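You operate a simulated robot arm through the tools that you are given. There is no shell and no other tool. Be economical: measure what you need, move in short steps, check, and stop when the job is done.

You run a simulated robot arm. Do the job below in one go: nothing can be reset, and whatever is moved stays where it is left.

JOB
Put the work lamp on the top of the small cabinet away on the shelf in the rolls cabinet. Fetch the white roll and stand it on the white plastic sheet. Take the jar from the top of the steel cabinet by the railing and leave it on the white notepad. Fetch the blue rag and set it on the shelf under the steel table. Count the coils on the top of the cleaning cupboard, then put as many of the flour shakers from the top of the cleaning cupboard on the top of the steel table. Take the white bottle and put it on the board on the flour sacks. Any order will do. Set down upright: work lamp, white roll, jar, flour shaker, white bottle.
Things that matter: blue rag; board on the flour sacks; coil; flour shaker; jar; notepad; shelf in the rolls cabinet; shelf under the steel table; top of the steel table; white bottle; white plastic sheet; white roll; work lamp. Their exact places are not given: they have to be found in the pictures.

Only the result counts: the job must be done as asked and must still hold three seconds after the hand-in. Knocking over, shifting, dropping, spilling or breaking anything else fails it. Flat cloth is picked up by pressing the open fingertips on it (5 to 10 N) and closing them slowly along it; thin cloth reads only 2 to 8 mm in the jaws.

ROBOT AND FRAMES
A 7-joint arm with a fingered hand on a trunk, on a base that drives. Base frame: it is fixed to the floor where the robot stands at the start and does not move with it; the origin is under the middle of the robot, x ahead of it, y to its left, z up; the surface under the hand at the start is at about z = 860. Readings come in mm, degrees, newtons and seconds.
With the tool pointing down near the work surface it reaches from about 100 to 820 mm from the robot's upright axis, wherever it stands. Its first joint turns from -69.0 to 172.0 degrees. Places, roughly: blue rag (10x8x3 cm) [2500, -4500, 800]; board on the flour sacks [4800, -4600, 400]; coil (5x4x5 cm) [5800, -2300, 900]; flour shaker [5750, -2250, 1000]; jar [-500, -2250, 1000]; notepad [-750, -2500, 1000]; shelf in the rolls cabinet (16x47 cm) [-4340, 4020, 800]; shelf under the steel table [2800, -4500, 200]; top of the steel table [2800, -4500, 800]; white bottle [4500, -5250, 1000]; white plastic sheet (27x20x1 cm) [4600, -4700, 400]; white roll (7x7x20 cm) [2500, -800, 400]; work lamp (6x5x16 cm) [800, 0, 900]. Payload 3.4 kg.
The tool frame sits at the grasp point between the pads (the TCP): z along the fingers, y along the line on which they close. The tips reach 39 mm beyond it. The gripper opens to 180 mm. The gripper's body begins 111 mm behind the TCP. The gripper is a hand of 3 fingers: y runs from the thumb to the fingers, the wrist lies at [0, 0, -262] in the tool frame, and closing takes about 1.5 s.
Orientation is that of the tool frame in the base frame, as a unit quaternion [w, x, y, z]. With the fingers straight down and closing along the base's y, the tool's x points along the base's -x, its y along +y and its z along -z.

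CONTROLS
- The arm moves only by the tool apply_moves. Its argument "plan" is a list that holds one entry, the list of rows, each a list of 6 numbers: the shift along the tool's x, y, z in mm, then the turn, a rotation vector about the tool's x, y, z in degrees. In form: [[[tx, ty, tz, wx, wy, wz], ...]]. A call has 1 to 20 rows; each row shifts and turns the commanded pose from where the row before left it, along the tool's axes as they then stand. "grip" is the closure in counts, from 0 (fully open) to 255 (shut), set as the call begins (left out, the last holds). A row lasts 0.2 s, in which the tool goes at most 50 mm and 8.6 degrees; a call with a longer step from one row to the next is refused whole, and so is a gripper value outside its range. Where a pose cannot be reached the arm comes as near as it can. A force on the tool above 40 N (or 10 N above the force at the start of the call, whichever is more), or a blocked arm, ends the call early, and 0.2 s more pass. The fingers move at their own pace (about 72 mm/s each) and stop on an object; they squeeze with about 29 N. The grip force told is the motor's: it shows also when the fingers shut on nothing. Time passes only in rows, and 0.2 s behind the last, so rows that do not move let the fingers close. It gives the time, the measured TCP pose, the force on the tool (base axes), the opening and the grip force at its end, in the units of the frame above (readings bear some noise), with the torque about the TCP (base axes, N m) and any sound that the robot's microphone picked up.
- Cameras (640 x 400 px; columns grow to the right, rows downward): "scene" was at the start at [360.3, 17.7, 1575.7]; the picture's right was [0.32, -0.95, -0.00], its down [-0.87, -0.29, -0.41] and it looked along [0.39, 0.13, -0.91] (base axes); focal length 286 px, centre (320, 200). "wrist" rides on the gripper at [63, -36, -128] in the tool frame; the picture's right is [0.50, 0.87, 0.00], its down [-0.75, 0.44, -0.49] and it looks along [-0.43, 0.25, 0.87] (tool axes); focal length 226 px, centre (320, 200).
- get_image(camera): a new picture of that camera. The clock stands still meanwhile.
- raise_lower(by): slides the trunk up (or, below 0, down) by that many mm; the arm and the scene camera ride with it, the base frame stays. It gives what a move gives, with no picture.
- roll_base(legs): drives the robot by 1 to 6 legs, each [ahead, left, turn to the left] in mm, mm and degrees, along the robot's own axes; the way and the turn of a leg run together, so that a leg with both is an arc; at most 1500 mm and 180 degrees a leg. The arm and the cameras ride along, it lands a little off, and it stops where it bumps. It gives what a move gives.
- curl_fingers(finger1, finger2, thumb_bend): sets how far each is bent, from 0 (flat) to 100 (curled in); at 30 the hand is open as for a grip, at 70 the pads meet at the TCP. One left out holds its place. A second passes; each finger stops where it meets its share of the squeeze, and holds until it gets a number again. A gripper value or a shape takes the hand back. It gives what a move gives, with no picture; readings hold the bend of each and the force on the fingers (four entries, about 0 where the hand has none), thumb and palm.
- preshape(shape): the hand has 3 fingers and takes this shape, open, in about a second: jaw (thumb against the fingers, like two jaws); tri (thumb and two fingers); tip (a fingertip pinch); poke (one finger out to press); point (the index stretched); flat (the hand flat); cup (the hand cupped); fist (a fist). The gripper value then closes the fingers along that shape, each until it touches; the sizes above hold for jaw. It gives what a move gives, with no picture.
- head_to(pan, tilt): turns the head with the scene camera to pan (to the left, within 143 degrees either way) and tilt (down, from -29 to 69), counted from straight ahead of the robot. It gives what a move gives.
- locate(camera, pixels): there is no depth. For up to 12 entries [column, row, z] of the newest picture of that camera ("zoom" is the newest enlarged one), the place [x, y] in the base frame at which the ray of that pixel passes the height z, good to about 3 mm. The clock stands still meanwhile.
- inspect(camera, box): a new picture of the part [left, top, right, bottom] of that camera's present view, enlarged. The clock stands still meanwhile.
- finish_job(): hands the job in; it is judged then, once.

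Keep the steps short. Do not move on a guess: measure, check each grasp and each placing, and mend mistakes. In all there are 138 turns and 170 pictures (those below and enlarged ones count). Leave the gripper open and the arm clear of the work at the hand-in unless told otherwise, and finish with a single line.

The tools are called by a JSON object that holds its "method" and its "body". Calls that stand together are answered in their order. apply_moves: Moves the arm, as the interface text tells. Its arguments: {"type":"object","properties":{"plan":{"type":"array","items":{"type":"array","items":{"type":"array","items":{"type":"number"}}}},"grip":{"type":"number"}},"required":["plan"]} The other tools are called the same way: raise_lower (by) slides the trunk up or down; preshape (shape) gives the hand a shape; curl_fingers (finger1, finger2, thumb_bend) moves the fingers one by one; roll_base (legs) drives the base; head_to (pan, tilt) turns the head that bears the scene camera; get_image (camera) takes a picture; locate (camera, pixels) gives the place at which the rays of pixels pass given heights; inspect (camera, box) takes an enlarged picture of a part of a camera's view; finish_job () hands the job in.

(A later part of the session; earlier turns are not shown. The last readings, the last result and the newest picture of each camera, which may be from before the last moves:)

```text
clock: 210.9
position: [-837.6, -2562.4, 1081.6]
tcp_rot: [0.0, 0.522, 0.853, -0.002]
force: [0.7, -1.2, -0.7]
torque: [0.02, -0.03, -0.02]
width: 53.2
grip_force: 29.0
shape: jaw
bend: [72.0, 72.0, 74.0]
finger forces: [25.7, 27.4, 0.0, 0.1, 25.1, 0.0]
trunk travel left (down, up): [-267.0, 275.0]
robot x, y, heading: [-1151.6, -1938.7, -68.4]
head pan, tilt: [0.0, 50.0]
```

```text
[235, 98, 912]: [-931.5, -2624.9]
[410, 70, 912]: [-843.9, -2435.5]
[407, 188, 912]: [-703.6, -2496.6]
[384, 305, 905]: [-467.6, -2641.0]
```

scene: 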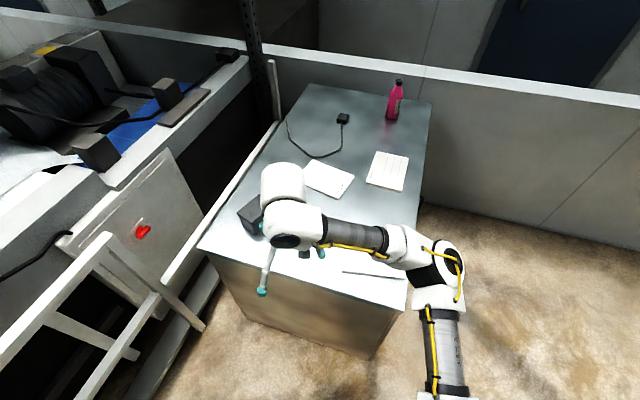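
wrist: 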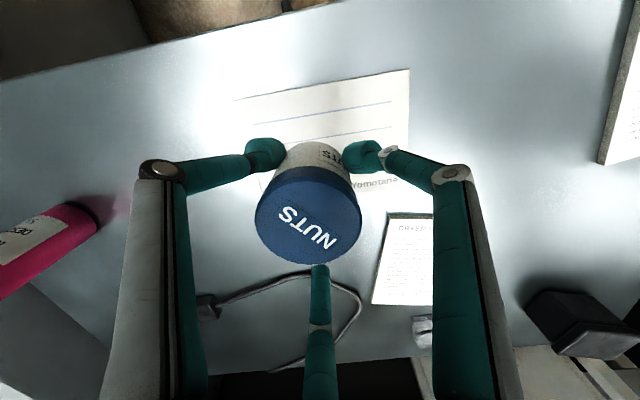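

Notepad centre is (-817,-2561). I shift 20 mm and lower the jar onto it.

{"method": "apply_moves", "body": {"plan": [[[-8, 18, 0, 0, 0, 0], [0, 0, 35, 0, 0, 0], [0, 0, 35, 0, 0, 0], [0, 0, 25, 0, 0, 0], [0, 0, 10, 0, 0, 0], [0, 0, 5, 0, 0, 0], [0, 0, 0, 0, 0, 0]]]}}

{"method": "inspect", "body": {"camera": "scene", "box": [240, 100, 400, 220]}}

```text
clock: 212.5
position: [-819.8, -2558.7, 974.7]
tcp_rot: [0.001, 0.522, 0.853, -0.001]
force: [-0.8, 0.4, -1.7]
torque: [0.02, 0.06, 0.0]
width: 53.3
grip_force: 29.2
shape: jaw
bend: [72.0, 72.0, 74.0]
finger forces: [25.7, 27.2, 0.0, 0.0, 25.1, 0.0]
trunk travel left (down, up): [-267.0, 275.0]
robot x, y, heading: [-1151.5, -1938.5, -68.4]
head pan, tilt: [0.0, 50.0]
```

```text
3.33 times, centred on (320, 160) of scene
```

zoom: 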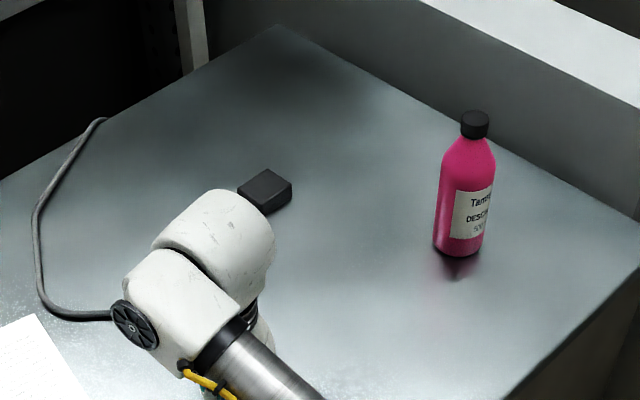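

Not in contact yet. I lower in 4 mm steps until the force shows it.

{"method": "apply_moves", "body": {"plan": [[[0, 0, 4, 0, 0, 0], [0, 0, 4, 0, 0, 0], [0, 0, 0, 0, 0, 0]]]}}

{"method": "apply_moves", "body": {"plan": [[[0, 0, 3, 0, 0, 0], [0, 0, 0, 0, 0, 0]]]}}

```text
clock: 213.3
position: [-819.6, -2559.9, 968.2]
tcp_rot: [0.001, 0.521, 0.853, -0.003]
force: [-0.7, 0.2, 3.9]
torque: [-0.04, 0.06, 0.02]
width: 53.6
grip_force: 29.3
shape: jaw
bend: [72.0, 72.0, 75.0]
finger forces: [26.4, 27.6, 0.0, 0.1, 25.5, 0.0]
trunk travel left (down, up): [-267.0, 275.0]
robot x, y, heading: [-1152.2, -1939.3, -68.5]
head pan, tilt: [0.0, 50.0]
```

```text
clock: 213.9
position: [-819.3, -2558.2, 967.0]
tcp_rot: [0.002, 0.522, 0.853, -0.003]
force: [1.9, -3.0, 18.7]
torque: [-0.26, 0.01, 0.08]
width: 54.5
grip_force: 28.8
shape: jaw
bend: [72.0, 72.0, 75.0]
finger forces: [27.7, 29.9, 0.1, 0.0, 26.2, 0.0]
trunk travel left (down, up): [-267.0, 275.0]
robot x, y, heading: [-1153.6, -1936.3, -68.3]
head pan, tilt: [0.0, 50.0]
```

Contact made. I open and rise, then check.

{"method": "apply_moves", "body": {"plan": [[[0, 0, -2, 0, 0, 0], [0, 0, 0, 0, 0, 0], [0, 0, 0, 0, 0, 0], [0, 0, 0, 0, 0, 0], [0, 0, -15, 0, 0, 0], [0, 0, -40, 0, 0, 0], [0, 0, -45, 0, 0, 0], [0, 0, -45, 0, 0, 0], [0, 0, -45, 0, 0, 0]]], "grip": 90}}

{"method": "get_image", "body": {"camera": "wrist"}}

```text
clock: 215.9
position: [-817.1, -2557.3, 1159.3]
tcp_rot: [0.003, 0.521, 0.854, -0.004]
force: [-0.8, 1.2, 0.1]
torque: [0.0, -0.02, 0.0]
width: 115.9
grip_force: 0.0
shape: jaw
bend: [66.0, 66.0, 66.0]
finger forces: [0.0, 0.0, 0.0, 0.0, 0.0, 0.0]
trunk travel left (down, up): [-267.0, 275.0]
robot x, y, heading: [-1149.3, -1936.8, -68.7]
head pan, tilt: [0.0, 50.0]
```

```text
67 pictures are left
```

wrist: 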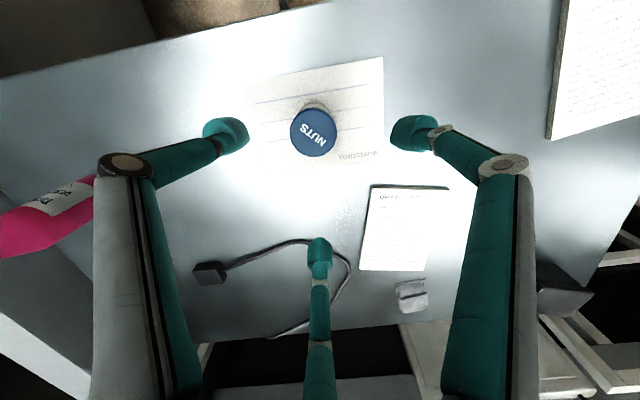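

The jar stands on the notepad. Next I drive round to the white roll; first leg group.

{"method": "roll_base", "body": {"legs": [[-296, 168, 0], [0, 0, 124.4], [1331, 0, 0], [0, 0, 57.9], [873, 0, 0], [609, -103, 0]]}}

{"method": "roll_base", "body": {"legs": [[0, 0, -57.3], [721, 0, 0], [0, 0, -60.5], [1354, 0, 0], [0, 0, -34.5], [1281, 0, 0]]}}

{"method": "head_to", "body": {"pan": -20, "tilt": 22}}

{"method": "get_image", "body": {"camera": "scene"}}

```text
clock: 239.4
position: [-1298.4, 1464.6, 1157.1]
tcp_rot: [-0.002, 0.871, -0.491, -0.002]
force: [0.3, -0.7, 0.5]
torque: [0.0, -0.04, -0.01]
width: 116.1
grip_force: 0.1
shape: jaw
bend: [66.0, 66.0, 66.0]
finger forces: [0.0, 0.1, 0.0, 0.0, 0.0, 0.0]
trunk travel left (down, up): [-267.0, 275.0]
robot x, y, heading: [-922.4, 871.9, 115.2]
head pan, tilt: [0.0, 50.0]
```

```text
clock: 262.6
position: [2450.2, 310.6, 1159.4]
tcp_rot: [0.003, 0.264, 0.965, -0.001]
force: [-0.8, -0.2, 0.3]
torque: [0.02, 0.0, -0.02]
width: 115.9
grip_force: 0.1
shape: jaw
bend: [66.0, 66.0, 66.0]
finger forces: [0.0, 0.1, 0.1, 0.0, 0.1, 0.0]
trunk travel left (down, up): [-267.0, 275.0]
robot x, y, heading: [1834.5, 655.6, -36.4]
head pan, tilt: [0.0, 50.0]
```

```text
clock: 263.5
position: [2447.9, 312.2, 1163.0]
tcp_rot: [0.004, 0.265, 0.964, -0.003]
force: [0.0, 0.3, -0.4]
torque: [0.03, -0.01, 0.04]
width: 116.4
grip_force: 0.0
shape: jaw
bend: [66.0, 66.0, 66.0]
finger forces: [0.1, 0.1, 0.1, 0.1, 0.0, 0.0]
trunk travel left (down, up): [-267.0, 275.0]
robot x, y, heading: [1838.5, 656.0, -36.2]
head pan, tilt: [-20.0, 22.0]
```

```text
66 pictures are left
```

scene: 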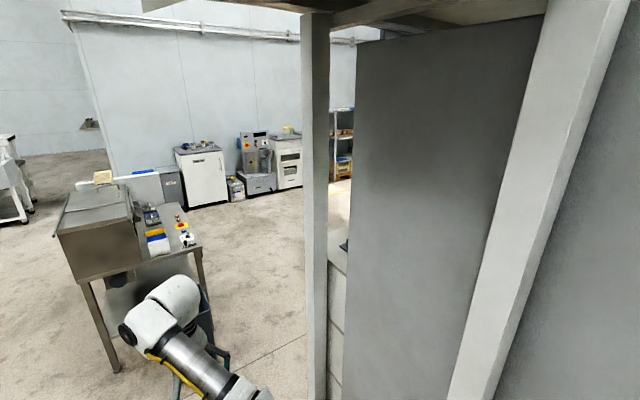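

A grey panel hides the roll from here. I move to (2700,450), turn to face -y, and look.

{"method": "roll_base", "body": {"legs": [[817, 343, 0], [0, 0, -55]]}}

{"method": "head_to", "body": {"pan": -5, "tilt": 30}}

{"method": "get_image", "body": {"camera": "scene"}}

```text
clock: 270.6
position: [2764.4, -252.8, 1163.4]
tcp_rot: [0.003, 0.682, 0.731, -0.004]
force: [-1.4, 0.9, -1.4]
torque: [0.0, 0.0, 0.02]
width: 116.2
grip_force: 0.2
shape: jaw
bend: [66.0, 66.0, 66.0]
finger forces: [0.0, 0.0, 0.0, 0.0, 0.1, 0.0]
trunk travel left (down, up): [-267.0, 275.0]
robot x, y, heading: [2698.0, 446.7, -91.6]
head pan, tilt: [-20.0, 22.0]
```

```text
clock: 271.4
position: [2764.5, -249.6, 1166.3]
tcp_rot: [0.003, 0.682, 0.732, -0.006]
force: [0.3, 1.2, 0.0]
torque: [-0.01, 0.01, 0.01]
width: 116.2
grip_force: 0.0
shape: jaw
bend: [66.0, 66.0, 66.0]
finger forces: [0.0, 0.0, 0.0, 0.0, 0.1, 0.1]
trunk travel left (down, up): [-267.0, 275.0]
robot x, y, heading: [2699.9, 447.8, -91.7]
head pan, tilt: [-5.0, 30.0]
```

```text
65 pictures are left
```

scene: 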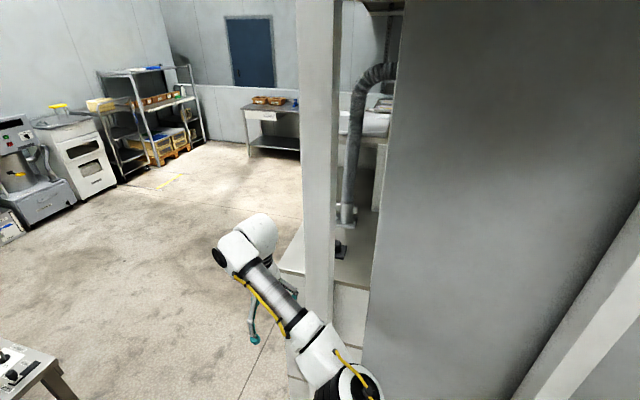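

I locate the ledge's edge and the panel corner near the path.

{"method": "locate", "body": {"camera": "scene", "pixels": [[278, 268, 400], [300, 225, 400], [342, 260, 400], [340, 205, 400], [60, 350, 860], [0, 330, 860], [270, 115, 850], [365, 290, 400]]}}

```text
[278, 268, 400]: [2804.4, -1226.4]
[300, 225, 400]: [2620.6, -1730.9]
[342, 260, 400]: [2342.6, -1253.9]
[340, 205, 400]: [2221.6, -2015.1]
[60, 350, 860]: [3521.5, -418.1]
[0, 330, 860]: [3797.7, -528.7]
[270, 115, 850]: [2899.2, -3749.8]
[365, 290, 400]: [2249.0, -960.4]
```

The roll is likely hidden behind the arm/post on the ledge. I fold the arm, drive round to the open side and face it.

{"method": "apply_moves", "body": {"plan": [[[45, 0, 0, 0, 0, 0], [45, 0, 0, 0, 0, 0], [45, 0, 0, 0, 0, 0], [45, 0, 0, 0, 0, 0], [45, 0, 0, 0, 0, 0], [45, 0, 0, 0, 0, 0]]]}}

{"method": "roll_base", "body": {"legs": [[535, 435, 0], [599, 47, 0], [0, 0, -80]]}}

{"method": "head_to", "body": {"pan": 10, "tilt": 40}}

{"method": "get_image", "body": {"camera": "scene"}}

```text
clock: 272.8
position: [2741.4, 24.2, 1162.6]
tcp_rot: [0.004, 0.683, 0.731, -0.006]
force: [-0.3, -0.5, 0.4]
torque: [-0.02, 0.0, -0.01]
width: 116.1
grip_force: 0.1
shape: jaw
bend: [66.0, 66.0, 66.0]
finger forces: [0.0, 0.1, 0.1, 0.0, 0.1, 0.0]
trunk travel left (down, up): [-267.0, 275.0]
robot x, y, heading: [2701.9, 452.9, -91.6]
head pan, tilt: [-5.0, 30.0]
```

```text
clock: 276.4
position: [3160.2, -501.5, 1162.2]
tcp_rot: [0.0, 0.68, 0.733, -0.011]
force: [1.0, -0.3, -0.5]
torque: [-0.01, 0.04, -0.02]
width: 116.2
grip_force: 0.2
shape: jaw
bend: [66.0, 66.0, 66.0]
finger forces: [0.0, 0.1, 0.0, 0.0, 0.0, 0.1]
trunk travel left (down, up): [-267.0, 275.0]
robot x, y, heading: [3098.5, -80.8, -91.4]
head pan, tilt: [-5.0, 30.0]
stopped in leg 1: the robot was blocked; the commanded pose is now the measured one
```

```text
clock: 277.2
position: [3157.2, -501.2, 1162.9]
tcp_rot: [0.002, 0.68, 0.733, -0.011]
force: [0.1, 0.2, -0.6]
torque: [0.01, -0.01, 0.03]
width: 116.0
grip_force: 0.0
shape: jaw
bend: [66.0, 66.0, 66.0]
finger forces: [0.0, 0.0, 0.1, 0.0, 0.1, 0.0]
trunk travel left (down, up): [-267.0, 275.0]
robot x, y, heading: [3100.5, -80.7, -91.6]
head pan, tilt: [10.0, 40.0]
```

```text
64 pictures are left
```

scene: 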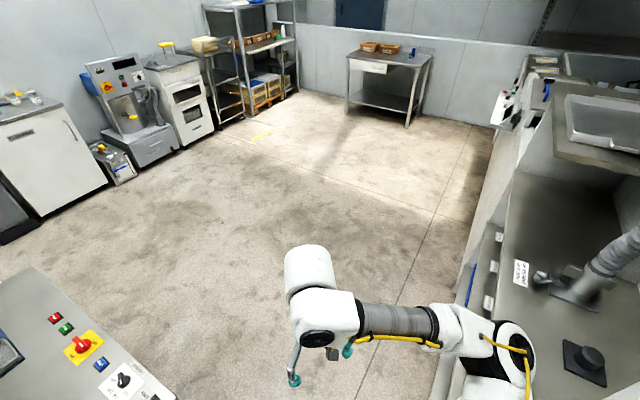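

Blocked near the control table; I shift 70 mm right, and look toward the roll's place (pan right).

{"method": "roll_base", "body": {"legs": [[0, -70, 0]]}}

{"method": "head_to", "body": {"pan": -45, "tilt": 45}}

{"method": "get_image", "body": {"camera": "scene"}}

```text
clock: 278.2
position: [3135.9, -499.0, 1161.5]
tcp_rot: [-0.01, 0.68, 0.733, -0.023]
force: [1.6, 0.7, 0.0]
torque: [-0.08, 0.11, -0.04]
width: 116.3
grip_force: 0.0
shape: jaw
bend: [66.0, 66.0, 66.0]
finger forces: [0.0, 0.0, 0.1, 0.0, 0.0, 0.0]
trunk travel left (down, up): [-267.0, 275.0]
robot x, y, heading: [3043.6, -80.4, -91.6]
head pan, tilt: [10.0, 40.0]
```

```text
clock: 279.4
position: [3083.7, -496.2, 1164.2]
tcp_rot: [0.006, 0.682, 0.732, -0.01]
force: [-0.4, -0.2, 0.2]
torque: [0.11, -0.08, 0.01]
width: 116.3
grip_force: 0.0
shape: jaw
bend: [66.0, 66.0, 66.0]
finger forces: [0.1, 0.1, 0.0, 0.1, 0.0, 0.0]
trunk travel left (down, up): [-267.0, 275.0]
robot x, y, heading: [3035.9, -81.0, -91.8]
head pan, tilt: [-45.0, 45.0]
```

```text
63 pictures are left
```

scene: 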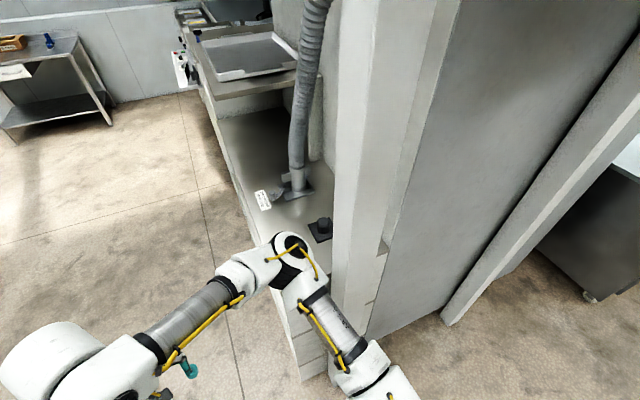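

I locate the post foot and ledge edges from here.

{"method": "locate", "body": {"camera": "scene", "pixels": [[345, 335, 0], [300, 380, 0], [448, 325, 0], [290, 255, 1250], [262, 200, 400], [320, 228, 400], [222, 130, 400], [305, 345, 400], [245, 300, 0]]}}

```text
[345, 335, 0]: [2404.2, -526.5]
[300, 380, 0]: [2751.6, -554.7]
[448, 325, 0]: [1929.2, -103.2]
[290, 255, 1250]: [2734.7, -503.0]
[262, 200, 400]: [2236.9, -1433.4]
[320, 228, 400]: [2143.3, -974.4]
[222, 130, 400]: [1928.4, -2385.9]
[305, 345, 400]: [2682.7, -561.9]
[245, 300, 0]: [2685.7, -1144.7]
```

I drive 400 ahead and look right at the ledge.

{"method": "roll_base", "body": {"legs": [[400, 80, 0]]}}

{"method": "head_to", "body": {"pan": -100, "tilt": 52}}

{"method": "get_image", "body": {"camera": "scene"}}

```text
clock: 282.0
position: [3168.0, -890.1, 1167.0]
tcp_rot: [0.005, 0.68, 0.733, -0.014]
force: [-0.8, -1.5, 1.3]
torque: [0.01, -0.02, -0.03]
width: 116.2
grip_force: 0.0
shape: jaw
bend: [66.0, 66.0, 66.0]
finger forces: [0.0, 0.0, 0.1, 0.0, 0.1, 0.0]
trunk travel left (down, up): [-267.0, 275.0]
robot x, y, heading: [3114.0, -476.8, -91.3]
head pan, tilt: [-45.0, 45.0]
```

```text
clock: 283.2
position: [3195.7, -890.7, 1165.4]
tcp_rot: [-0.004, 0.679, 0.734, -0.022]
force: [0.3, -0.2, -0.3]
torque: [-0.04, 0.01, 0.0]
width: 116.5
grip_force: 0.1
shape: jaw
bend: [66.0, 66.0, 66.0]
finger forces: [0.0, 0.0, 0.0, 0.1, 0.0, 0.0]
trunk travel left (down, up): [-267.0, 275.0]
robot x, y, heading: [3110.8, -475.1, -91.2]
head pan, tilt: [-100.0, 52.0]
```

```text
62 pictures are left
```

scene: 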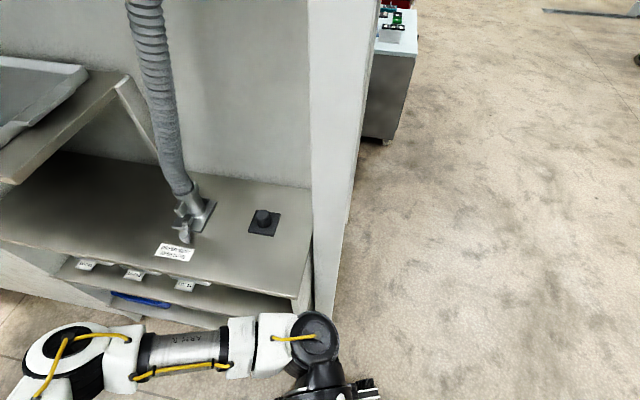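

The counter has a lower shelf. I zoom into its opening.

{"method": "inspect", "body": {"camera": "scene", "box": [50, 220, 330, 360]}}

```text
2.29 times, centred on (190, 290) of scene
```

zoom: 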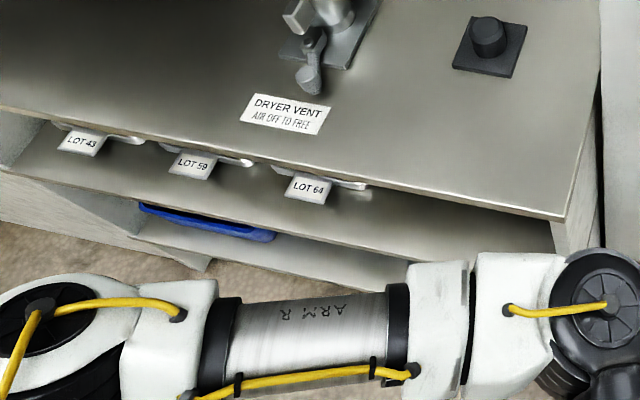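

I need a flatter view: lower the trunk, drive out to (3900,-1300), and look back at the opening.

{"method": "raise_lower", "body": {"by": -260}}

{"method": "roll_base", "body": {"legs": [[700, 30, 0], [100, 750, 0]]}}

{"method": "head_to", "body": {"pan": -118, "tilt": 30}}

{"method": "get_image", "body": {"camera": "scene"}}

```text
clock: 285.9
position: [3197.0, -890.6, 905.5]
tcp_rot: [-0.003, 0.68, 0.733, -0.022]
force: [0.3, 0.5, 1.4]
torque: [-0.01, 0.0, 0.02]
width: 116.3
grip_force: 0.0
shape: jaw
bend: [66.0, 66.0, 66.0]
finger forces: [0.0, 0.0, 0.0, 0.1, 0.0, 0.1]
trunk travel left (down, up): [-7.0, 535.0]
robot x, y, heading: [3109.8, -476.1, -91.1]
head pan, tilt: [-100.0, 52.0]
```

```text
clock: 293.5
position: [3943.4, -1728.2, 904.4]
tcp_rot: [-0.002, 0.682, 0.731, -0.02]
force: [-0.4, 0.4, 0.1]
torque: [0.05, -0.03, 0.02]
width: 116.1
grip_force: 0.0
shape: jaw
bend: [66.0, 66.0, 66.0]
finger forces: [0.0, 0.1, 0.0, 0.0, 0.0, 0.0]
trunk travel left (down, up): [-7.0, 535.0]
robot x, y, heading: [3865.8, -1316.1, -91.6]
head pan, tilt: [-100.0, 52.0]
```

```text
clock: 294.3
position: [3949.2, -1723.9, 906.0]
tcp_rot: [-0.003, 0.682, 0.731, -0.025]
force: [-0.2, 0.2, 0.8]
torque: [0.01, 0.02, 0.04]
width: 116.6
grip_force: 0.0
shape: jaw
bend: [66.0, 66.0, 66.0]
finger forces: [0.0, 0.0, 0.0, 0.0, 0.0, 0.0]
trunk travel left (down, up): [-7.0, 535.0]
robot x, y, heading: [3867.4, -1311.5, -92.0]
head pan, tilt: [-118.0, 30.0]
```

```text
60 pictures are left
```

scene: 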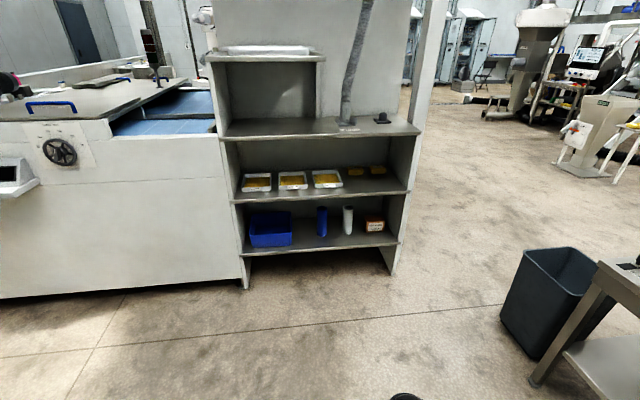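

The white roll stands on the bottom shelf at (348,220), between a blue roll and a box. I zoom and measure.

{"method": "inspect", "body": {"camera": "scene", "box": [225, 130, 425, 290]}}

{"method": "locate", "body": {"camera": "scene", "pixels": [[348, 234, 400], [348, 234, 350], [244, 288, 0], [390, 274, 0], [240, 253, 330], [398, 243, 330], [240, 253, 400], [398, 243, 400], [234, 202, 600], [410, 190, 600]]}}

```text
2.50 times, centred on (325, 210) of scene
```

zoom: 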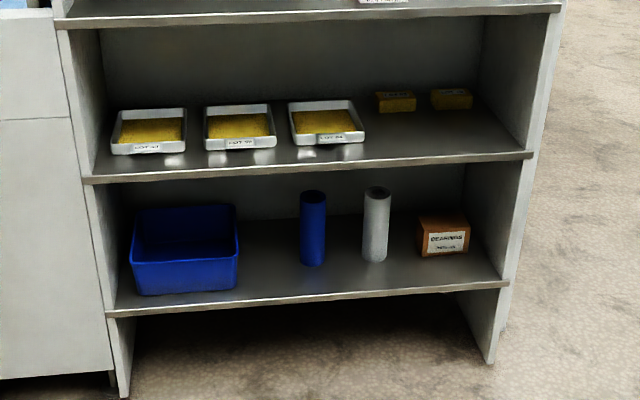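

```text
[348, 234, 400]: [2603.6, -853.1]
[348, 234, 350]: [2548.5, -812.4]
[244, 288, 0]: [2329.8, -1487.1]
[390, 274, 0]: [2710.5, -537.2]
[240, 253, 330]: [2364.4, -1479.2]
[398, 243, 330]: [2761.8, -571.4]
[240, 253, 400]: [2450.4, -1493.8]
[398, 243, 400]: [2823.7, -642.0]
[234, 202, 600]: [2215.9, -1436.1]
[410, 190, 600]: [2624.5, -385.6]
```

Shelf z≈300; roll centre about (2475,-760), front plane normal yaw -21.8°. I prepare the arm here in the open: forward, pitched to 25° below horizontal.

{"method": "apply_moves", "body": {"plan": [[[-40, -15, 0, 0, 0, 0], [-40, -15, 0, 0, 0, 0], [-40, -15, 0, 0, 0, 0], [-40, -15, 0, 0, 0, 0], [-40, -15, 0, 0, 0, 0], [0, 0, 0, 0, -8.1, 0], [0, 0, 0, 0, -8.1, 0], [0, 0, 0, 0, -8.1, 0], [0, 0, 0, 0, -8.1, 0], [0, 0, 0, 0, -8.1, 0], [0, 0, 0, 0, -8.1, 0], [0, 0, 0, 0, -8.1, 0], [0, 0, 0, 0, -8.1, 0]]]}}

{"method": "apply_moves", "body": {"plan": [[[38, 0, 18, 0, 0, 0], [38, 0, 18, 0, 0, 0], [38, 0, 18, 0, 0, 0], [38, 0, 18, 0, 0, 0], [38, 0, 18, 0, 0, 0], [38, 0, 18, 0, 0, 0], [38, 0, 18, 0, 0, 0], [38, 0, 18, 0, 0, 0], [38, 0, 18, 0, 0, 0], [38, 0, 18, 0, 0, 0], [38, 0, 18, 0, 0, 0]]]}}

{"method": "head_to", "body": {"pan": 0, "tilt": 50}}

{"method": "get_image", "body": {"camera": "scene"}}

```text
clock: 297.1
position: [3900.5, -1942.8, 919.2]
tcp_rot: [0.389, 0.563, 0.619, -0.386]
force: [-0.1, 0.1, 0.4]
torque: [0.01, -0.01, -0.01]
width: 116.4
grip_force: 0.0
shape: jaw
bend: [66.0, 66.0, 66.0]
finger forces: [0.0, 0.0, 0.0, 0.0, 0.0, 0.1]
out of reach, approached as far as the arm can: row 13
trunk travel left (down, up): [-7.0, 535.0]
robot x, y, heading: [3866.0, -1313.7, -91.7]
head pan, tilt: [-118.0, 30.0]
```

```text
clock: 299.5
position: [3890.5, -1967.0, 458.0]
tcp_rot: [0.389, 0.563, 0.619, -0.386]
force: [-0.5, 1.0, -0.1]
torque: [0.02, 0.0, 0.03]
width: 116.1
grip_force: 0.1
shape: jaw
bend: [66.0, 66.0, 66.0]
finger forces: [0.0, 0.0, 0.0, 0.0, 0.0, 0.1]
out of reach, approached as far as the arm can: row 1, 2
trunk travel left (down, up): [-7.0, 535.0]
robot x, y, heading: [3864.8, -1314.5, -92.1]
head pan, tilt: [-118.0, 30.0]
```

```text
clock: 301.5
position: [3891.6, -1968.0, 457.0]
tcp_rot: [0.39, 0.563, 0.618, -0.387]
force: [0.0, 0.6, -0.7]
torque: [0.01, 0.03, -0.02]
width: 116.5
grip_force: 0.0
shape: jaw
bend: [66.0, 66.0, 66.0]
finger forces: [0.0, 0.0, 0.1, 0.0, 0.1, 0.0]
trunk travel left (down, up): [-7.0, 535.0]
robot x, y, heading: [3861.0, -1310.3, -91.9]
head pan, tilt: [0.0, 50.0]
```

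```text
58 pictures are left
```

scene: 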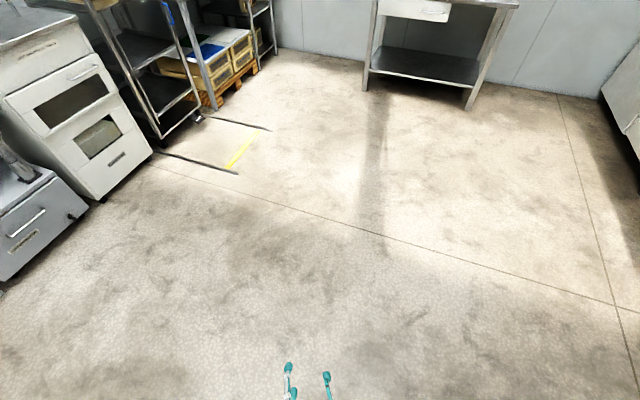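

The arm reaches z≈457 well. I drive to the pre-grasp place in front of the shelf and turn to face it.

{"method": "roll_base", "body": {"legs": [[-192, -551, 0], [0, 0, -114.7]]}}

{"method": "head_to", "body": {"pan": 0, "tilt": 42}}

{"method": "get_image", "body": {"camera": "scene"}}

{"method": "get_image", "body": {"camera": "wrist"}}

```text
clock: 309.7
position: [2734.0, -846.2, 459.1]
tcp_rot: [-0.123, 0.822, -0.152, -0.535]
force: [-0.3, 0.2, 0.1]
torque: [0.0, 0.01, -0.02]
width: 116.3
grip_force: 0.0
shape: jaw
bend: [66.0, 66.0, 66.0]
finger forces: [0.0, 0.0, 0.1, 0.0, 0.1, 0.0]
trunk travel left (down, up): [-7.0, 535.0]
robot x, y, heading: [3331.5, -1113.0, 151.4]
head pan, tilt: [0.0, 50.0]
```

```text
clock: 310.4
position: [2736.4, -846.5, 460.5]
tcp_rot: [-0.125, 0.821, -0.152, -0.536]
force: [-0.1, -0.2, 0.9]
torque: [-0.02, -0.01, 0.02]
width: 116.3
grip_force: 0.1
shape: jaw
bend: [66.0, 66.0, 66.0]
finger forces: [0.0, 0.1, 0.0, 0.0, 0.0, 0.1]
trunk travel left (down, up): [-7.0, 535.0]
robot x, y, heading: [3329.9, -1110.3, 151.8]
head pan, tilt: [0.0, 42.0]
```

```text
57 pictures are left
```

scene: 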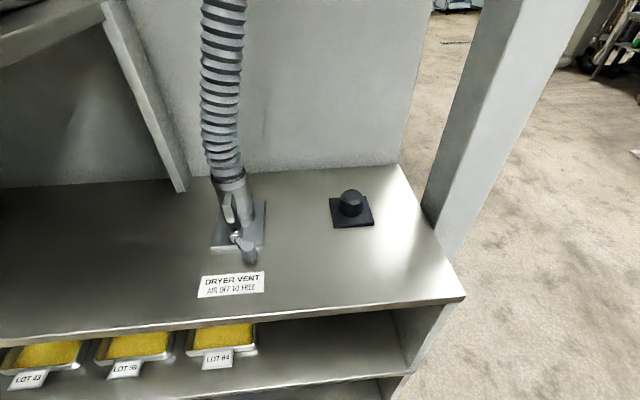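

```text
56 pictures are left
```

wrist: 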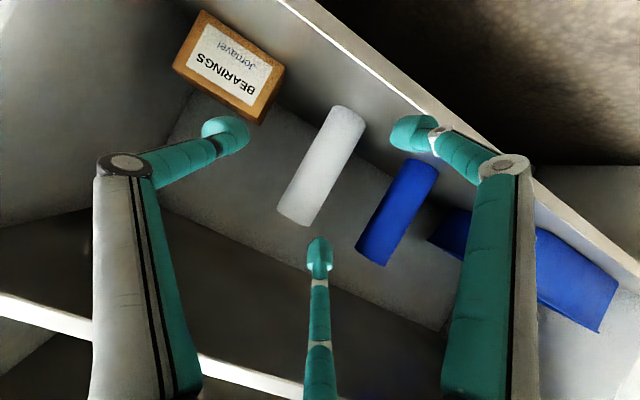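

The wrist camera sees the roll. I locate its base and top.

{"method": "locate", "body": {"camera": "wrist", "pixels": [[346, 118, 300], [298, 215, 500], [298, 215, 490], [320, 168, 400], [346, 118, 310], [335, 45, 300]]}}

```text
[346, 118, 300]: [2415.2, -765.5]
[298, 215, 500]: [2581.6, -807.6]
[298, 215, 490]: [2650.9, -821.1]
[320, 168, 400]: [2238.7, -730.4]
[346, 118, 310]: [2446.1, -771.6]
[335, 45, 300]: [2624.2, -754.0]
```

Roll centre ≈ (2465,-768), lateral +37 mm left of the tool line. I shift left, lower 38 mm, and drive the base 240 forward, then check.

{"method": "apply_moves", "body": {"plan": [[[17, 19, 8, 0, 0, 0], [18, 18, 8, 0, 0, 0]]]}}

{"method": "roll_base", "body": {"legs": [[205, 16, 0]]}}

{"method": "get_image", "body": {"camera": "wrist"}}

```text
clock: 310.9
position: [2721.0, -880.4, 422.7]
tcp_rot: [-0.125, 0.821, -0.151, -0.536]
force: [0.6, 0.5, 0.8]
torque: [-0.01, 0.02, -0.02]
width: 116.3
grip_force: 0.1
shape: jaw
bend: [66.0, 66.0, 66.0]
finger forces: [0.0, 0.0, 0.0, 0.0, 0.0, 0.0]
trunk travel left (down, up): [-7.0, 535.0]
robot x, y, heading: [3333.5, -1113.5, 151.7]
head pan, tilt: [0.0, 42.0]
```

```text
clock: 312.6
position: [2530.3, -796.9, 422.7]
tcp_rot: [-0.124, 0.821, -0.151, -0.536]
force: [-0.9, 0.0, 0.8]
torque: [0.01, -0.02, 0.06]
width: 116.7
grip_force: 0.1
shape: jaw
bend: [66.0, 66.0, 66.0]
finger forces: [0.0, 0.5, 0.0, 0.0, 0.0, 0.0]
trunk travel left (down, up): [-7.0, 535.0]
robot x, y, heading: [3141.1, -1029.1, 151.8]
head pan, tilt: [0.0, 42.0]
```

```text
55 pictures are left
```

wrist: 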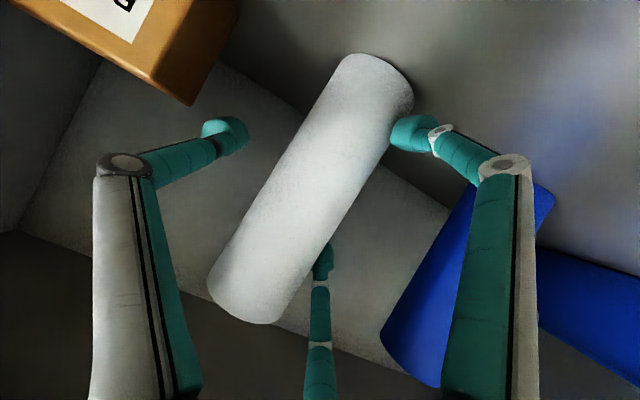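

The roll is about 34 mm ahead and 10 mm left of the TCP. I correct, go forward and close.

{"method": "apply_moves", "body": {"plan": [[[0, 10, 0, 0, 0, 0], [-7, 0, 17, 0, 0, 0], [-6, 0, 16, 0, 0, 0], [0, 0, 0, 0, 0, 0]]]}}

{"method": "apply_moves", "body": {"plan": [[[0, 0, 0, 0, 0, 0], [0, 0, 0, 0, 0, 0], [0, 0, 0, 0, 0, 0], [0, 0, 0, 0, 0, 0], [0, 0, 0, 0, 0, 0], [0, 0, 0, 0, 0, 0], [0, 0, 0, 0, 0, 0]]], "grip": 255}}

{"method": "get_image", "body": {"camera": "wrist"}}

```text
clock: 313.6
position: [2495.9, -792.8, 422.3]
tcp_rot: [-0.125, 0.82, -0.151, -0.537]
force: [-0.1, -1.4, 0.3]
torque: [-0.06, 0.02, 0.05]
width: 117.2
grip_force: 0.1
shape: jaw
bend: [66.0, 66.0, 66.0]
finger forces: [1.1, 0.0, 0.0, 0.0, 0.0, 0.0]
trunk travel left (down, up): [-7.0, 535.0]
robot x, y, heading: [3144.0, -1027.1, 151.8]
head pan, tilt: [0.0, 42.0]
```

```text
clock: 315.2
position: [2496.5, -793.2, 423.3]
tcp_rot: [-0.124, 0.82, -0.149, -0.539]
force: [0.1, 0.7, 6.8]
torque: [0.11, 0.11, 0.0]
width: 31.9
grip_force: 28.7
shape: jaw
bend: [76.0, 74.0, 74.0]
finger forces: [0.2, 17.3, 0.0, 0.0, 37.4, 0.0]
trunk travel left (down, up): [-7.0, 535.0]
robot x, y, heading: [3143.4, -1024.6, 151.9]
head pan, tilt: [0.0, 42.0]
```

```text
54 pictures are left
```

wrist: 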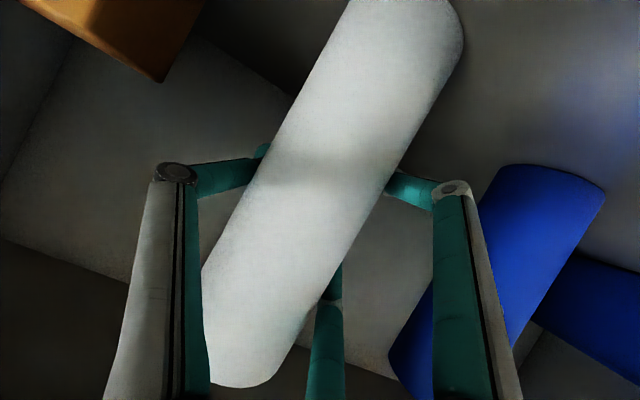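

The fingers closed behind the roll's middle (32 mm). I open, retreat 28 mm, and close again.

{"method": "apply_moves", "body": {"plan": [[[0, 0, 0, 0, 0, 0], [0, 0, 0, 0, 0, 0], [0, 0, 0, 0, 0, 0], [0, 0, 0, 0, 0, 0], [6, 0, -13, 0, 0, 0], [6, 0, -13, 0, 0, 0], [0, 0, 0, 0, 0, 0]]], "grip": 90}}

{"method": "apply_moves", "body": {"plan": [[[0, 0, 0, 0, 0, 0], [0, 0, 0, 0, 0, 0], [0, 0, 0, 0, 0, 0], [0, 0, 0, 0, 0, 0], [0, 0, 0, 0, 0, 0], [0, 0, 0, 0, 0, 0], [0, 0, 0, 0, 0, 0]]], "grip": 255}}

{"method": "get_image", "body": {"camera": "wrist"}}

```text
clock: 316.8
position: [2521.4, -804.4, 423.1]
tcp_rot: [-0.124, 0.821, -0.15, -0.537]
force: [0.4, 1.0, 0.1]
torque: [-0.02, 0.0, -0.01]
width: 115.9
grip_force: 0.1
shape: jaw
bend: [66.0, 66.0, 66.0]
finger forces: [0.1, 0.1, 0.0, 0.0, 0.1, 0.0]
trunk travel left (down, up): [-7.0, 535.0]
robot x, y, heading: [3142.0, -1026.7, 151.8]
head pan, tilt: [0.0, 42.0]
```

```text
clock: 318.4
position: [2521.8, -804.3, 421.2]
tcp_rot: [-0.124, 0.82, -0.151, -0.538]
force: [0.1, 1.6, 6.3]
torque: [-0.02, -0.07, 0.01]
width: 32.7
grip_force: 29.1
shape: jaw
bend: [76.0, 73.0, 75.0]
finger forces: [0.7, 23.4, 0.1, 0.1, 39.2, 0.0]
trunk travel left (down, up): [-7.0, 535.0]
robot x, y, heading: [3144.0, -1027.7, 151.8]
head pan, tilt: [0.0, 42.0]
```

```text
53 pictures are left
```

wrist: 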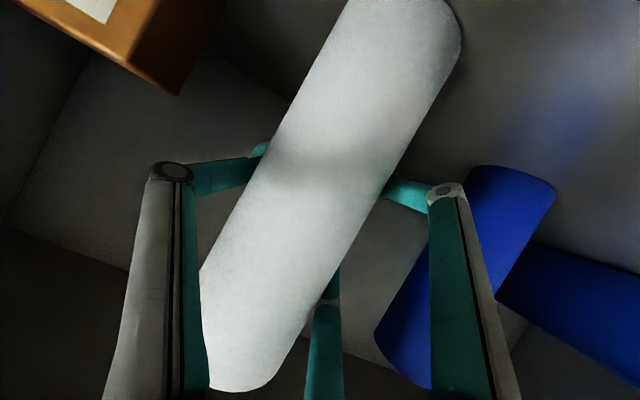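

It seems caged by the fingers. I test by lifting 30 mm.

{"method": "raise_lower", "body": {"by": 30}}

{"method": "get_image", "body": {"camera": "wrist"}}

```text
clock: 319.1
position: [2522.0, -805.0, 451.2]
tcp_rot: [-0.125, 0.821, -0.151, -0.536]
force: [0.7, -0.3, -5.6]
torque: [0.01, 0.13, 0.01]
width: 32.1
grip_force: 29.6
shape: jaw
bend: [76.0, 73.0, 75.0]
finger forces: [0.7, 22.6, 0.0, 0.0, 39.1, 0.0]
trunk travel left (down, up): [-37.0, 505.0]
robot x, y, heading: [3143.5, -1029.4, 151.8]
head pan, tilt: [0.0, 42.0]
```

```text
52 pictures are left
```

wrist: 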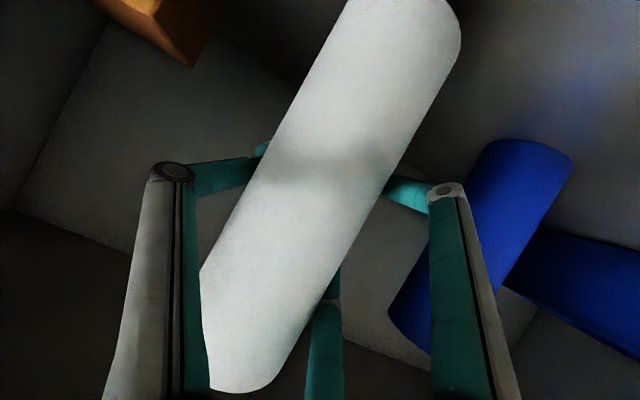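

Held (5.6 N). I back out, turn, and drive to the sacks.

{"method": "raise_lower", "body": {"by": 20}}

{"method": "roll_base", "body": {"legs": [[-360, 0, 0], [0, 0, 138.2], [1250, 0, 0], [1100, 0, 0]]}}

{"method": "head_to", "body": {"pan": 0, "tilt": 35}}

{"method": "get_image", "body": {"camera": "scene"}}

```text
clock: 319.8
position: [2522.5, -804.7, 470.5]
tcp_rot: [-0.125, 0.821, -0.151, -0.536]
force: [0.1, 0.5, -6.4]
torque: [-0.01, 0.16, -0.02]
width: 30.4
grip_force: 28.9
shape: jaw
bend: [75.0, 76.0, 75.0]
finger forces: [0.0, 29.1, 0.0, 0.0, 41.2, 0.1]
trunk travel left (down, up): [-57.0, 485.0]
robot x, y, heading: [3141.6, -1027.1, 151.9]
head pan, tilt: [0.0, 42.0]
```

```text
clock: 339.0
position: [4576.1, -4005.4, 471.6]
tcp_rot: [0.455, 0.439, 0.71, -0.311]
force: [-0.1, -0.6, -5.2]
torque: [-0.07, -0.09, -0.01]
width: 28.3
grip_force: 28.7
shape: jaw
bend: [75.0, 76.0, 75.0]
finger forces: [0.2, 27.2, 0.1, 0.0, 39.6, 0.1]
trunk travel left (down, up): [-57.0, 485.0]
robot x, y, heading: [4265.2, -3423.0, -70.6]
head pan, tilt: [0.0, 42.0]
```

```text
clock: 339.7
position: [4574.7, -4003.6, 473.0]
tcp_rot: [0.456, 0.437, 0.71, -0.312]
force: [0.0, 0.0, -5.3]
torque: [-0.11, -0.07, 0.0]
width: 27.9
grip_force: 29.3
shape: jaw
bend: [75.0, 76.0, 75.0]
finger forces: [0.1, 27.2, 0.0, 0.1, 39.6, 0.0]
trunk travel left (down, up): [-57.0, 485.0]
robot x, y, heading: [4272.5, -3423.4, -70.7]
head pan, tilt: [0.0, 35.0]
```

```text
51 pictures are left
```

scene: 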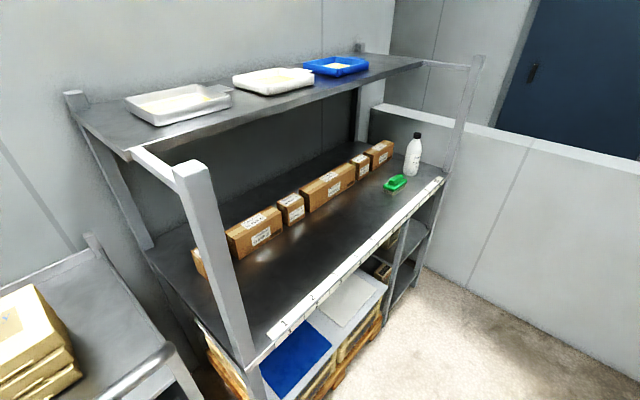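

I see the rack: white bottle at (413,155), and below it the sacks with blue and white sheets. I zoom there.

{"method": "inspect", "body": {"camera": "scene", "box": [190, 240, 430, 400]}}

{"method": "locate", "body": {"camera": "scene", "pixels": [[350, 277, 400], [383, 290, 400], [340, 326, 400], [318, 306, 400], [442, 180, 850], [262, 350, 850], [390, 320, 0], [250, 340, 400], [413, 172, 850]]}}

```text
2.50 times, centred on (310, 320) of scene
```

zoom: 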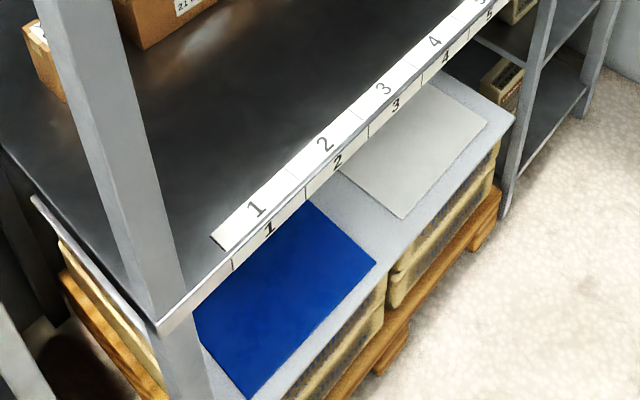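

```text
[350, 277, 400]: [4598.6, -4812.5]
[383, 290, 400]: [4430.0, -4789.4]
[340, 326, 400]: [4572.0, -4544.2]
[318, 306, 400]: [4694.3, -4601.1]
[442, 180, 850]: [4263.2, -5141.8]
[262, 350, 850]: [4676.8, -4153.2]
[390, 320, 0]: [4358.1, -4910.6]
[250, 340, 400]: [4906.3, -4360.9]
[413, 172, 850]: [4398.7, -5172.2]
```

White sheet centre ≈ (4593,-4711) at z≈400; rack inward direction yaw -22.7°. I drive to a pre-place position, turn to face it, and look.

{"method": "roll_base", "body": {"legs": [[730, -841, 0], [0, 0, 43.3]]}}

{"method": "head_to", "body": {"pan": 0, "tilt": 45}}

{"method": "get_image", "body": {"camera": "scene"}}

{"method": "get_image", "body": {"camera": "wrist"}}

```text
clock: 347.5
position: [4331.9, -4603.8, 473.5]
tcp_rot: [0.541, 0.137, 0.821, -0.117]
force: [0.7, 0.2, -5.1]
torque: [0.0, -0.12, -0.01]
width: 27.6
grip_force: 29.2
shape: jaw
bend: [75.0, 76.0, 75.0]
finger forces: [0.9, 26.3, 0.0, 0.0, 39.2, 0.0]
trunk travel left (down, up): [-57.0, 485.0]
robot x, y, heading: [3708.7, -4401.1, -26.4]
head pan, tilt: [0.0, 35.0]
```

```text
clock: 348.2
position: [4332.1, -4602.4, 475.6]
tcp_rot: [0.541, 0.137, 0.821, -0.117]
force: [0.4, -0.2, -5.7]
torque: [0.03, -0.12, 0.01]
width: 27.6
grip_force: 28.6
shape: jaw
bend: [75.0, 76.0, 75.0]
finger forces: [0.8, 26.4, 0.0, 0.0, 39.2, 0.0]
trunk travel left (down, up): [-57.0, 485.0]
robot x, y, heading: [3708.3, -4398.5, -26.5]
head pan, tilt: [0.0, 45.0]
```

```text
49 pictures are left
```

scene: 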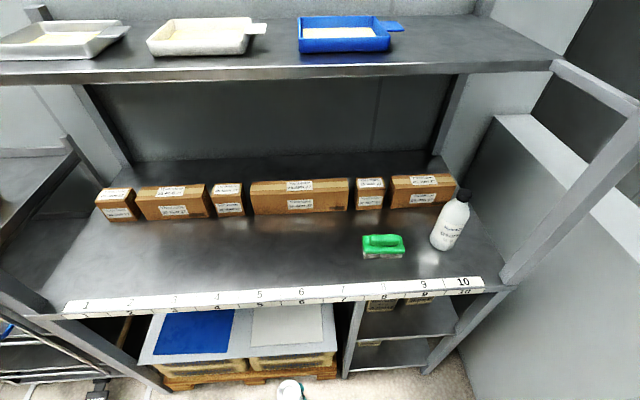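

```text
48 pictures are left
```

wrist: 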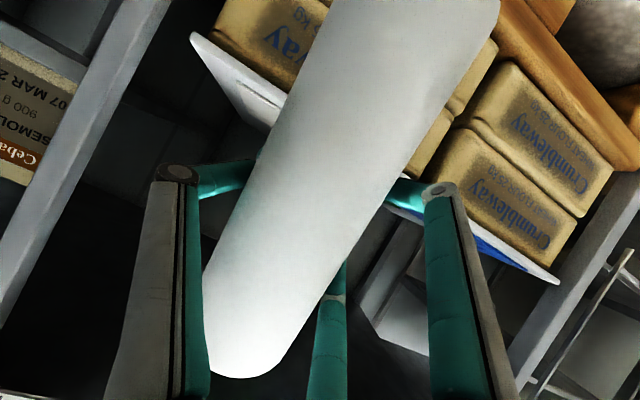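

I locate the sheet's front corners and the roll's top.

{"method": "locate", "body": {"camera": "scene", "pixels": [[251, 348, 400], [323, 343, 400], [142, 364, 400], [337, 350, 400], [252, 312, 400], [290, 388, 555], [232, 350, 400], [90, 312, 850], [480, 285, 850]]}}

{"method": "inspect", "body": {"camera": "scene", "box": [130, 295, 350, 400]}}

```text
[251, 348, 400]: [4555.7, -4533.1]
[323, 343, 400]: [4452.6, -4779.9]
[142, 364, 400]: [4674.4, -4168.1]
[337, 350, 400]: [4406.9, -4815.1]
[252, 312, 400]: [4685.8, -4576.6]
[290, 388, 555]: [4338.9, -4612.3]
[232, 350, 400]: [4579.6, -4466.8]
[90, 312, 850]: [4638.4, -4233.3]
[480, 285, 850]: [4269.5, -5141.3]
```

```text
2.91 times, centred on (240, 348) of scene
```

zoom: 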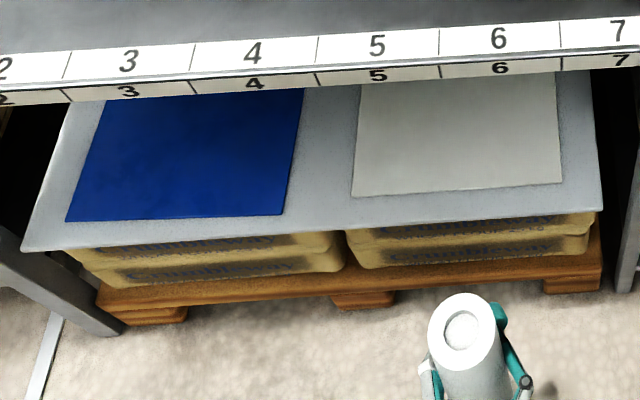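

Sheet centre (4596,-4695). I raise the trunk 95 mm so the roll's foot clears, drive in 282/39, and check.

{"method": "raise_lower", "body": {"by": 95}}

{"method": "roll_base", "body": {"legs": [[282, 39, 0]]}}

{"method": "head_to", "body": {"pan": 0, "tilt": 60}}

{"method": "get_image", "body": {"camera": "scene"}}

{"method": "get_image", "body": {"camera": "wrist"}}

```text
clock: 349.5
position: [4332.3, -4603.1, 570.3]
tcp_rot: [0.541, 0.137, 0.822, -0.117]
force: [0.5, 0.9, -6.3]
torque: [0.02, -0.18, 0.02]
width: 27.6
grip_force: 29.4
shape: jaw
bend: [75.0, 76.0, 75.0]
finger forces: [0.8, 26.4, 0.0, 0.1, 39.0, 0.0]
trunk travel left (down, up): [-152.0, 390.0]
robot x, y, heading: [3707.9, -4403.6, -26.0]
head pan, tilt: [0.0, 45.0]
```

```text
clock: 351.5
position: [4603.1, -4697.2, 570.5]
tcp_rot: [0.542, 0.138, 0.821, -0.118]
force: [-1.4, -1.1, -5.1]
torque: [-0.01, -0.14, 0.03]
width: 27.4
grip_force: 29.5
shape: jaw
bend: [75.0, 76.0, 75.0]
finger forces: [0.8, 26.3, 0.0, 0.0, 39.0, 0.1]
trunk travel left (down, up): [-152.0, 390.0]
robot x, y, heading: [3982.5, -4493.2, -26.3]
head pan, tilt: [0.0, 45.0]
```

```text
clock: 352.3
position: [4601.7, -4697.3, 571.7]
tcp_rot: [0.542, 0.138, 0.82, -0.118]
force: [-0.2, 0.1, -5.4]
torque: [0.01, -0.12, 0.01]
width: 27.4
grip_force: 29.2
shape: jaw
bend: [75.0, 76.0, 75.0]
finger forces: [1.0, 26.2, 0.0, 0.0, 39.0, 0.0]
trunk travel left (down, up): [-152.0, 390.0]
robot x, y, heading: [3984.8, -4494.9, -26.3]
head pan, tilt: [0.0, 60.0]
```

```text
46 pictures are left
```

scene: 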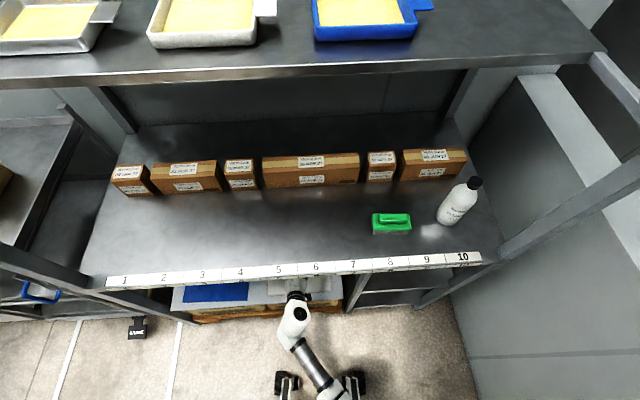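

```text
45 pictures are left
```

wrist: 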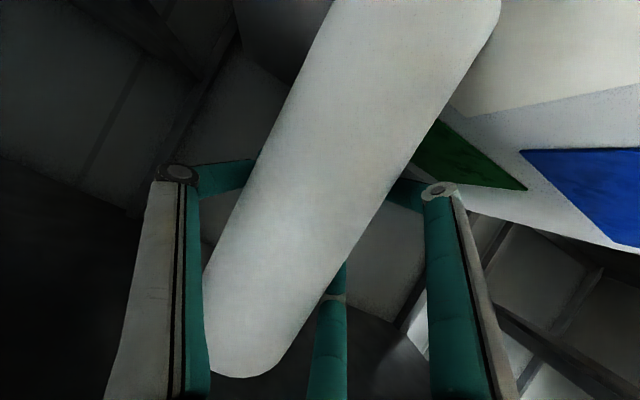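

I lower 42 mm, then feel for contact in small steps.

{"method": "raise_lower", "body": {"by": -42}}

{"method": "raise_lower", "body": {"by": -5}}

{"method": "raise_lower", "body": {"by": -4}}

```text
clock: 353.1
position: [4601.3, -4696.4, 532.2]
tcp_rot: [0.543, 0.138, 0.82, -0.119]
force: [-0.5, 0.3, -4.9]
torque: [-0.01, -0.12, 0.01]
width: 27.3
grip_force: 29.0
shape: jaw
bend: [75.0, 76.0, 75.0]
finger forces: [0.9, 26.2, 0.0, 0.0, 39.0, 0.0]
trunk travel left (down, up): [-110.0, 432.0]
robot x, y, heading: [3985.1, -4491.2, -26.5]
head pan, tilt: [0.0, 60.0]
```

```text
clock: 353.7
position: [4601.7, -4696.4, 525.7]
tcp_rot: [0.543, 0.137, 0.82, -0.118]
force: [-0.1, -1.2, -4.4]
torque: [0.0, -0.13, 0.0]
width: 27.5
grip_force: 29.0
shape: jaw
bend: [75.0, 76.0, 75.0]
finger forces: [0.9, 26.1, 0.0, 0.1, 39.0, 0.0]
trunk travel left (down, up): [-105.0, 437.0]
robot x, y, heading: [3976.3, -4491.4, -26.3]
head pan, tilt: [0.0, 60.0]
```

```text
clock: 354.2
position: [4600.8, -4696.5, 521.0]
tcp_rot: [0.542, 0.137, 0.82, -0.118]
force: [0.2, -0.2, -5.1]
torque: [0.04, -0.14, -0.01]
width: 27.6
grip_force: 28.7
shape: jaw
bend: [75.0, 76.0, 75.0]
finger forces: [0.9, 26.2, 0.1, 0.0, 39.0, 0.0]
trunk travel left (down, up): [-101.0, 441.0]
robot x, y, heading: [3984.3, -4494.6, -26.5]
head pan, tilt: [0.0, 60.0]
```

{"method": "raise_lower", "body": {"by": -5}}

{"method": "raise_lower", "body": {"by": -4}}

{"method": "raise_lower", "body": {"by": -4}}

```text
clock: 354.7
position: [4601.2, -4696.5, 516.1]
tcp_rot: [0.543, 0.137, 0.82, -0.118]
force: [0.3, 0.1, -6.6]
torque: [0.03, -0.14, -0.01]
width: 27.4
grip_force: 29.5
shape: jaw
bend: [75.0, 76.0, 75.0]
finger forces: [1.0, 26.0, 0.0, 0.1, 38.8, 0.1]
trunk travel left (down, up): [-96.0, 446.0]
robot x, y, heading: [3980.2, -4490.6, -26.5]
head pan, tilt: [0.0, 60.0]
```

```text
clock: 355.3
position: [4602.1, -4695.8, 514.4]
tcp_rot: [0.544, 0.138, 0.819, -0.119]
force: [-0.8, -0.7, 3.4]
torque: [-0.11, -0.02, 0.01]
width: 27.4
grip_force: 28.4
shape: jaw
bend: [75.0, 76.0, 75.0]
finger forces: [1.4, 25.1, 0.0, 0.0, 38.4, 0.0]
trunk travel left (down, up): [-92.0, 450.0]
robot x, y, heading: [3978.4, -4492.6, -26.6]
head pan, tilt: [0.0, 60.0]
```

```text
clock: 355.8
position: [4602.3, -4695.9, 512.2]
tcp_rot: [0.545, 0.138, 0.818, -0.119]
force: [-1.2, -3.2, 16.5]
torque: [-0.37, 0.12, 0.05]
width: 26.8
grip_force: 28.6
shape: jaw
bend: [75.0, 76.0, 75.0]
finger forces: [2.9, 23.4, 0.1, 0.1, 37.7, 0.1]
trunk travel left (down, up): [-88.0, 454.0]
robot x, y, heading: [3977.2, -4494.3, -26.5]
head pan, tilt: [0.0, 60.0]
```

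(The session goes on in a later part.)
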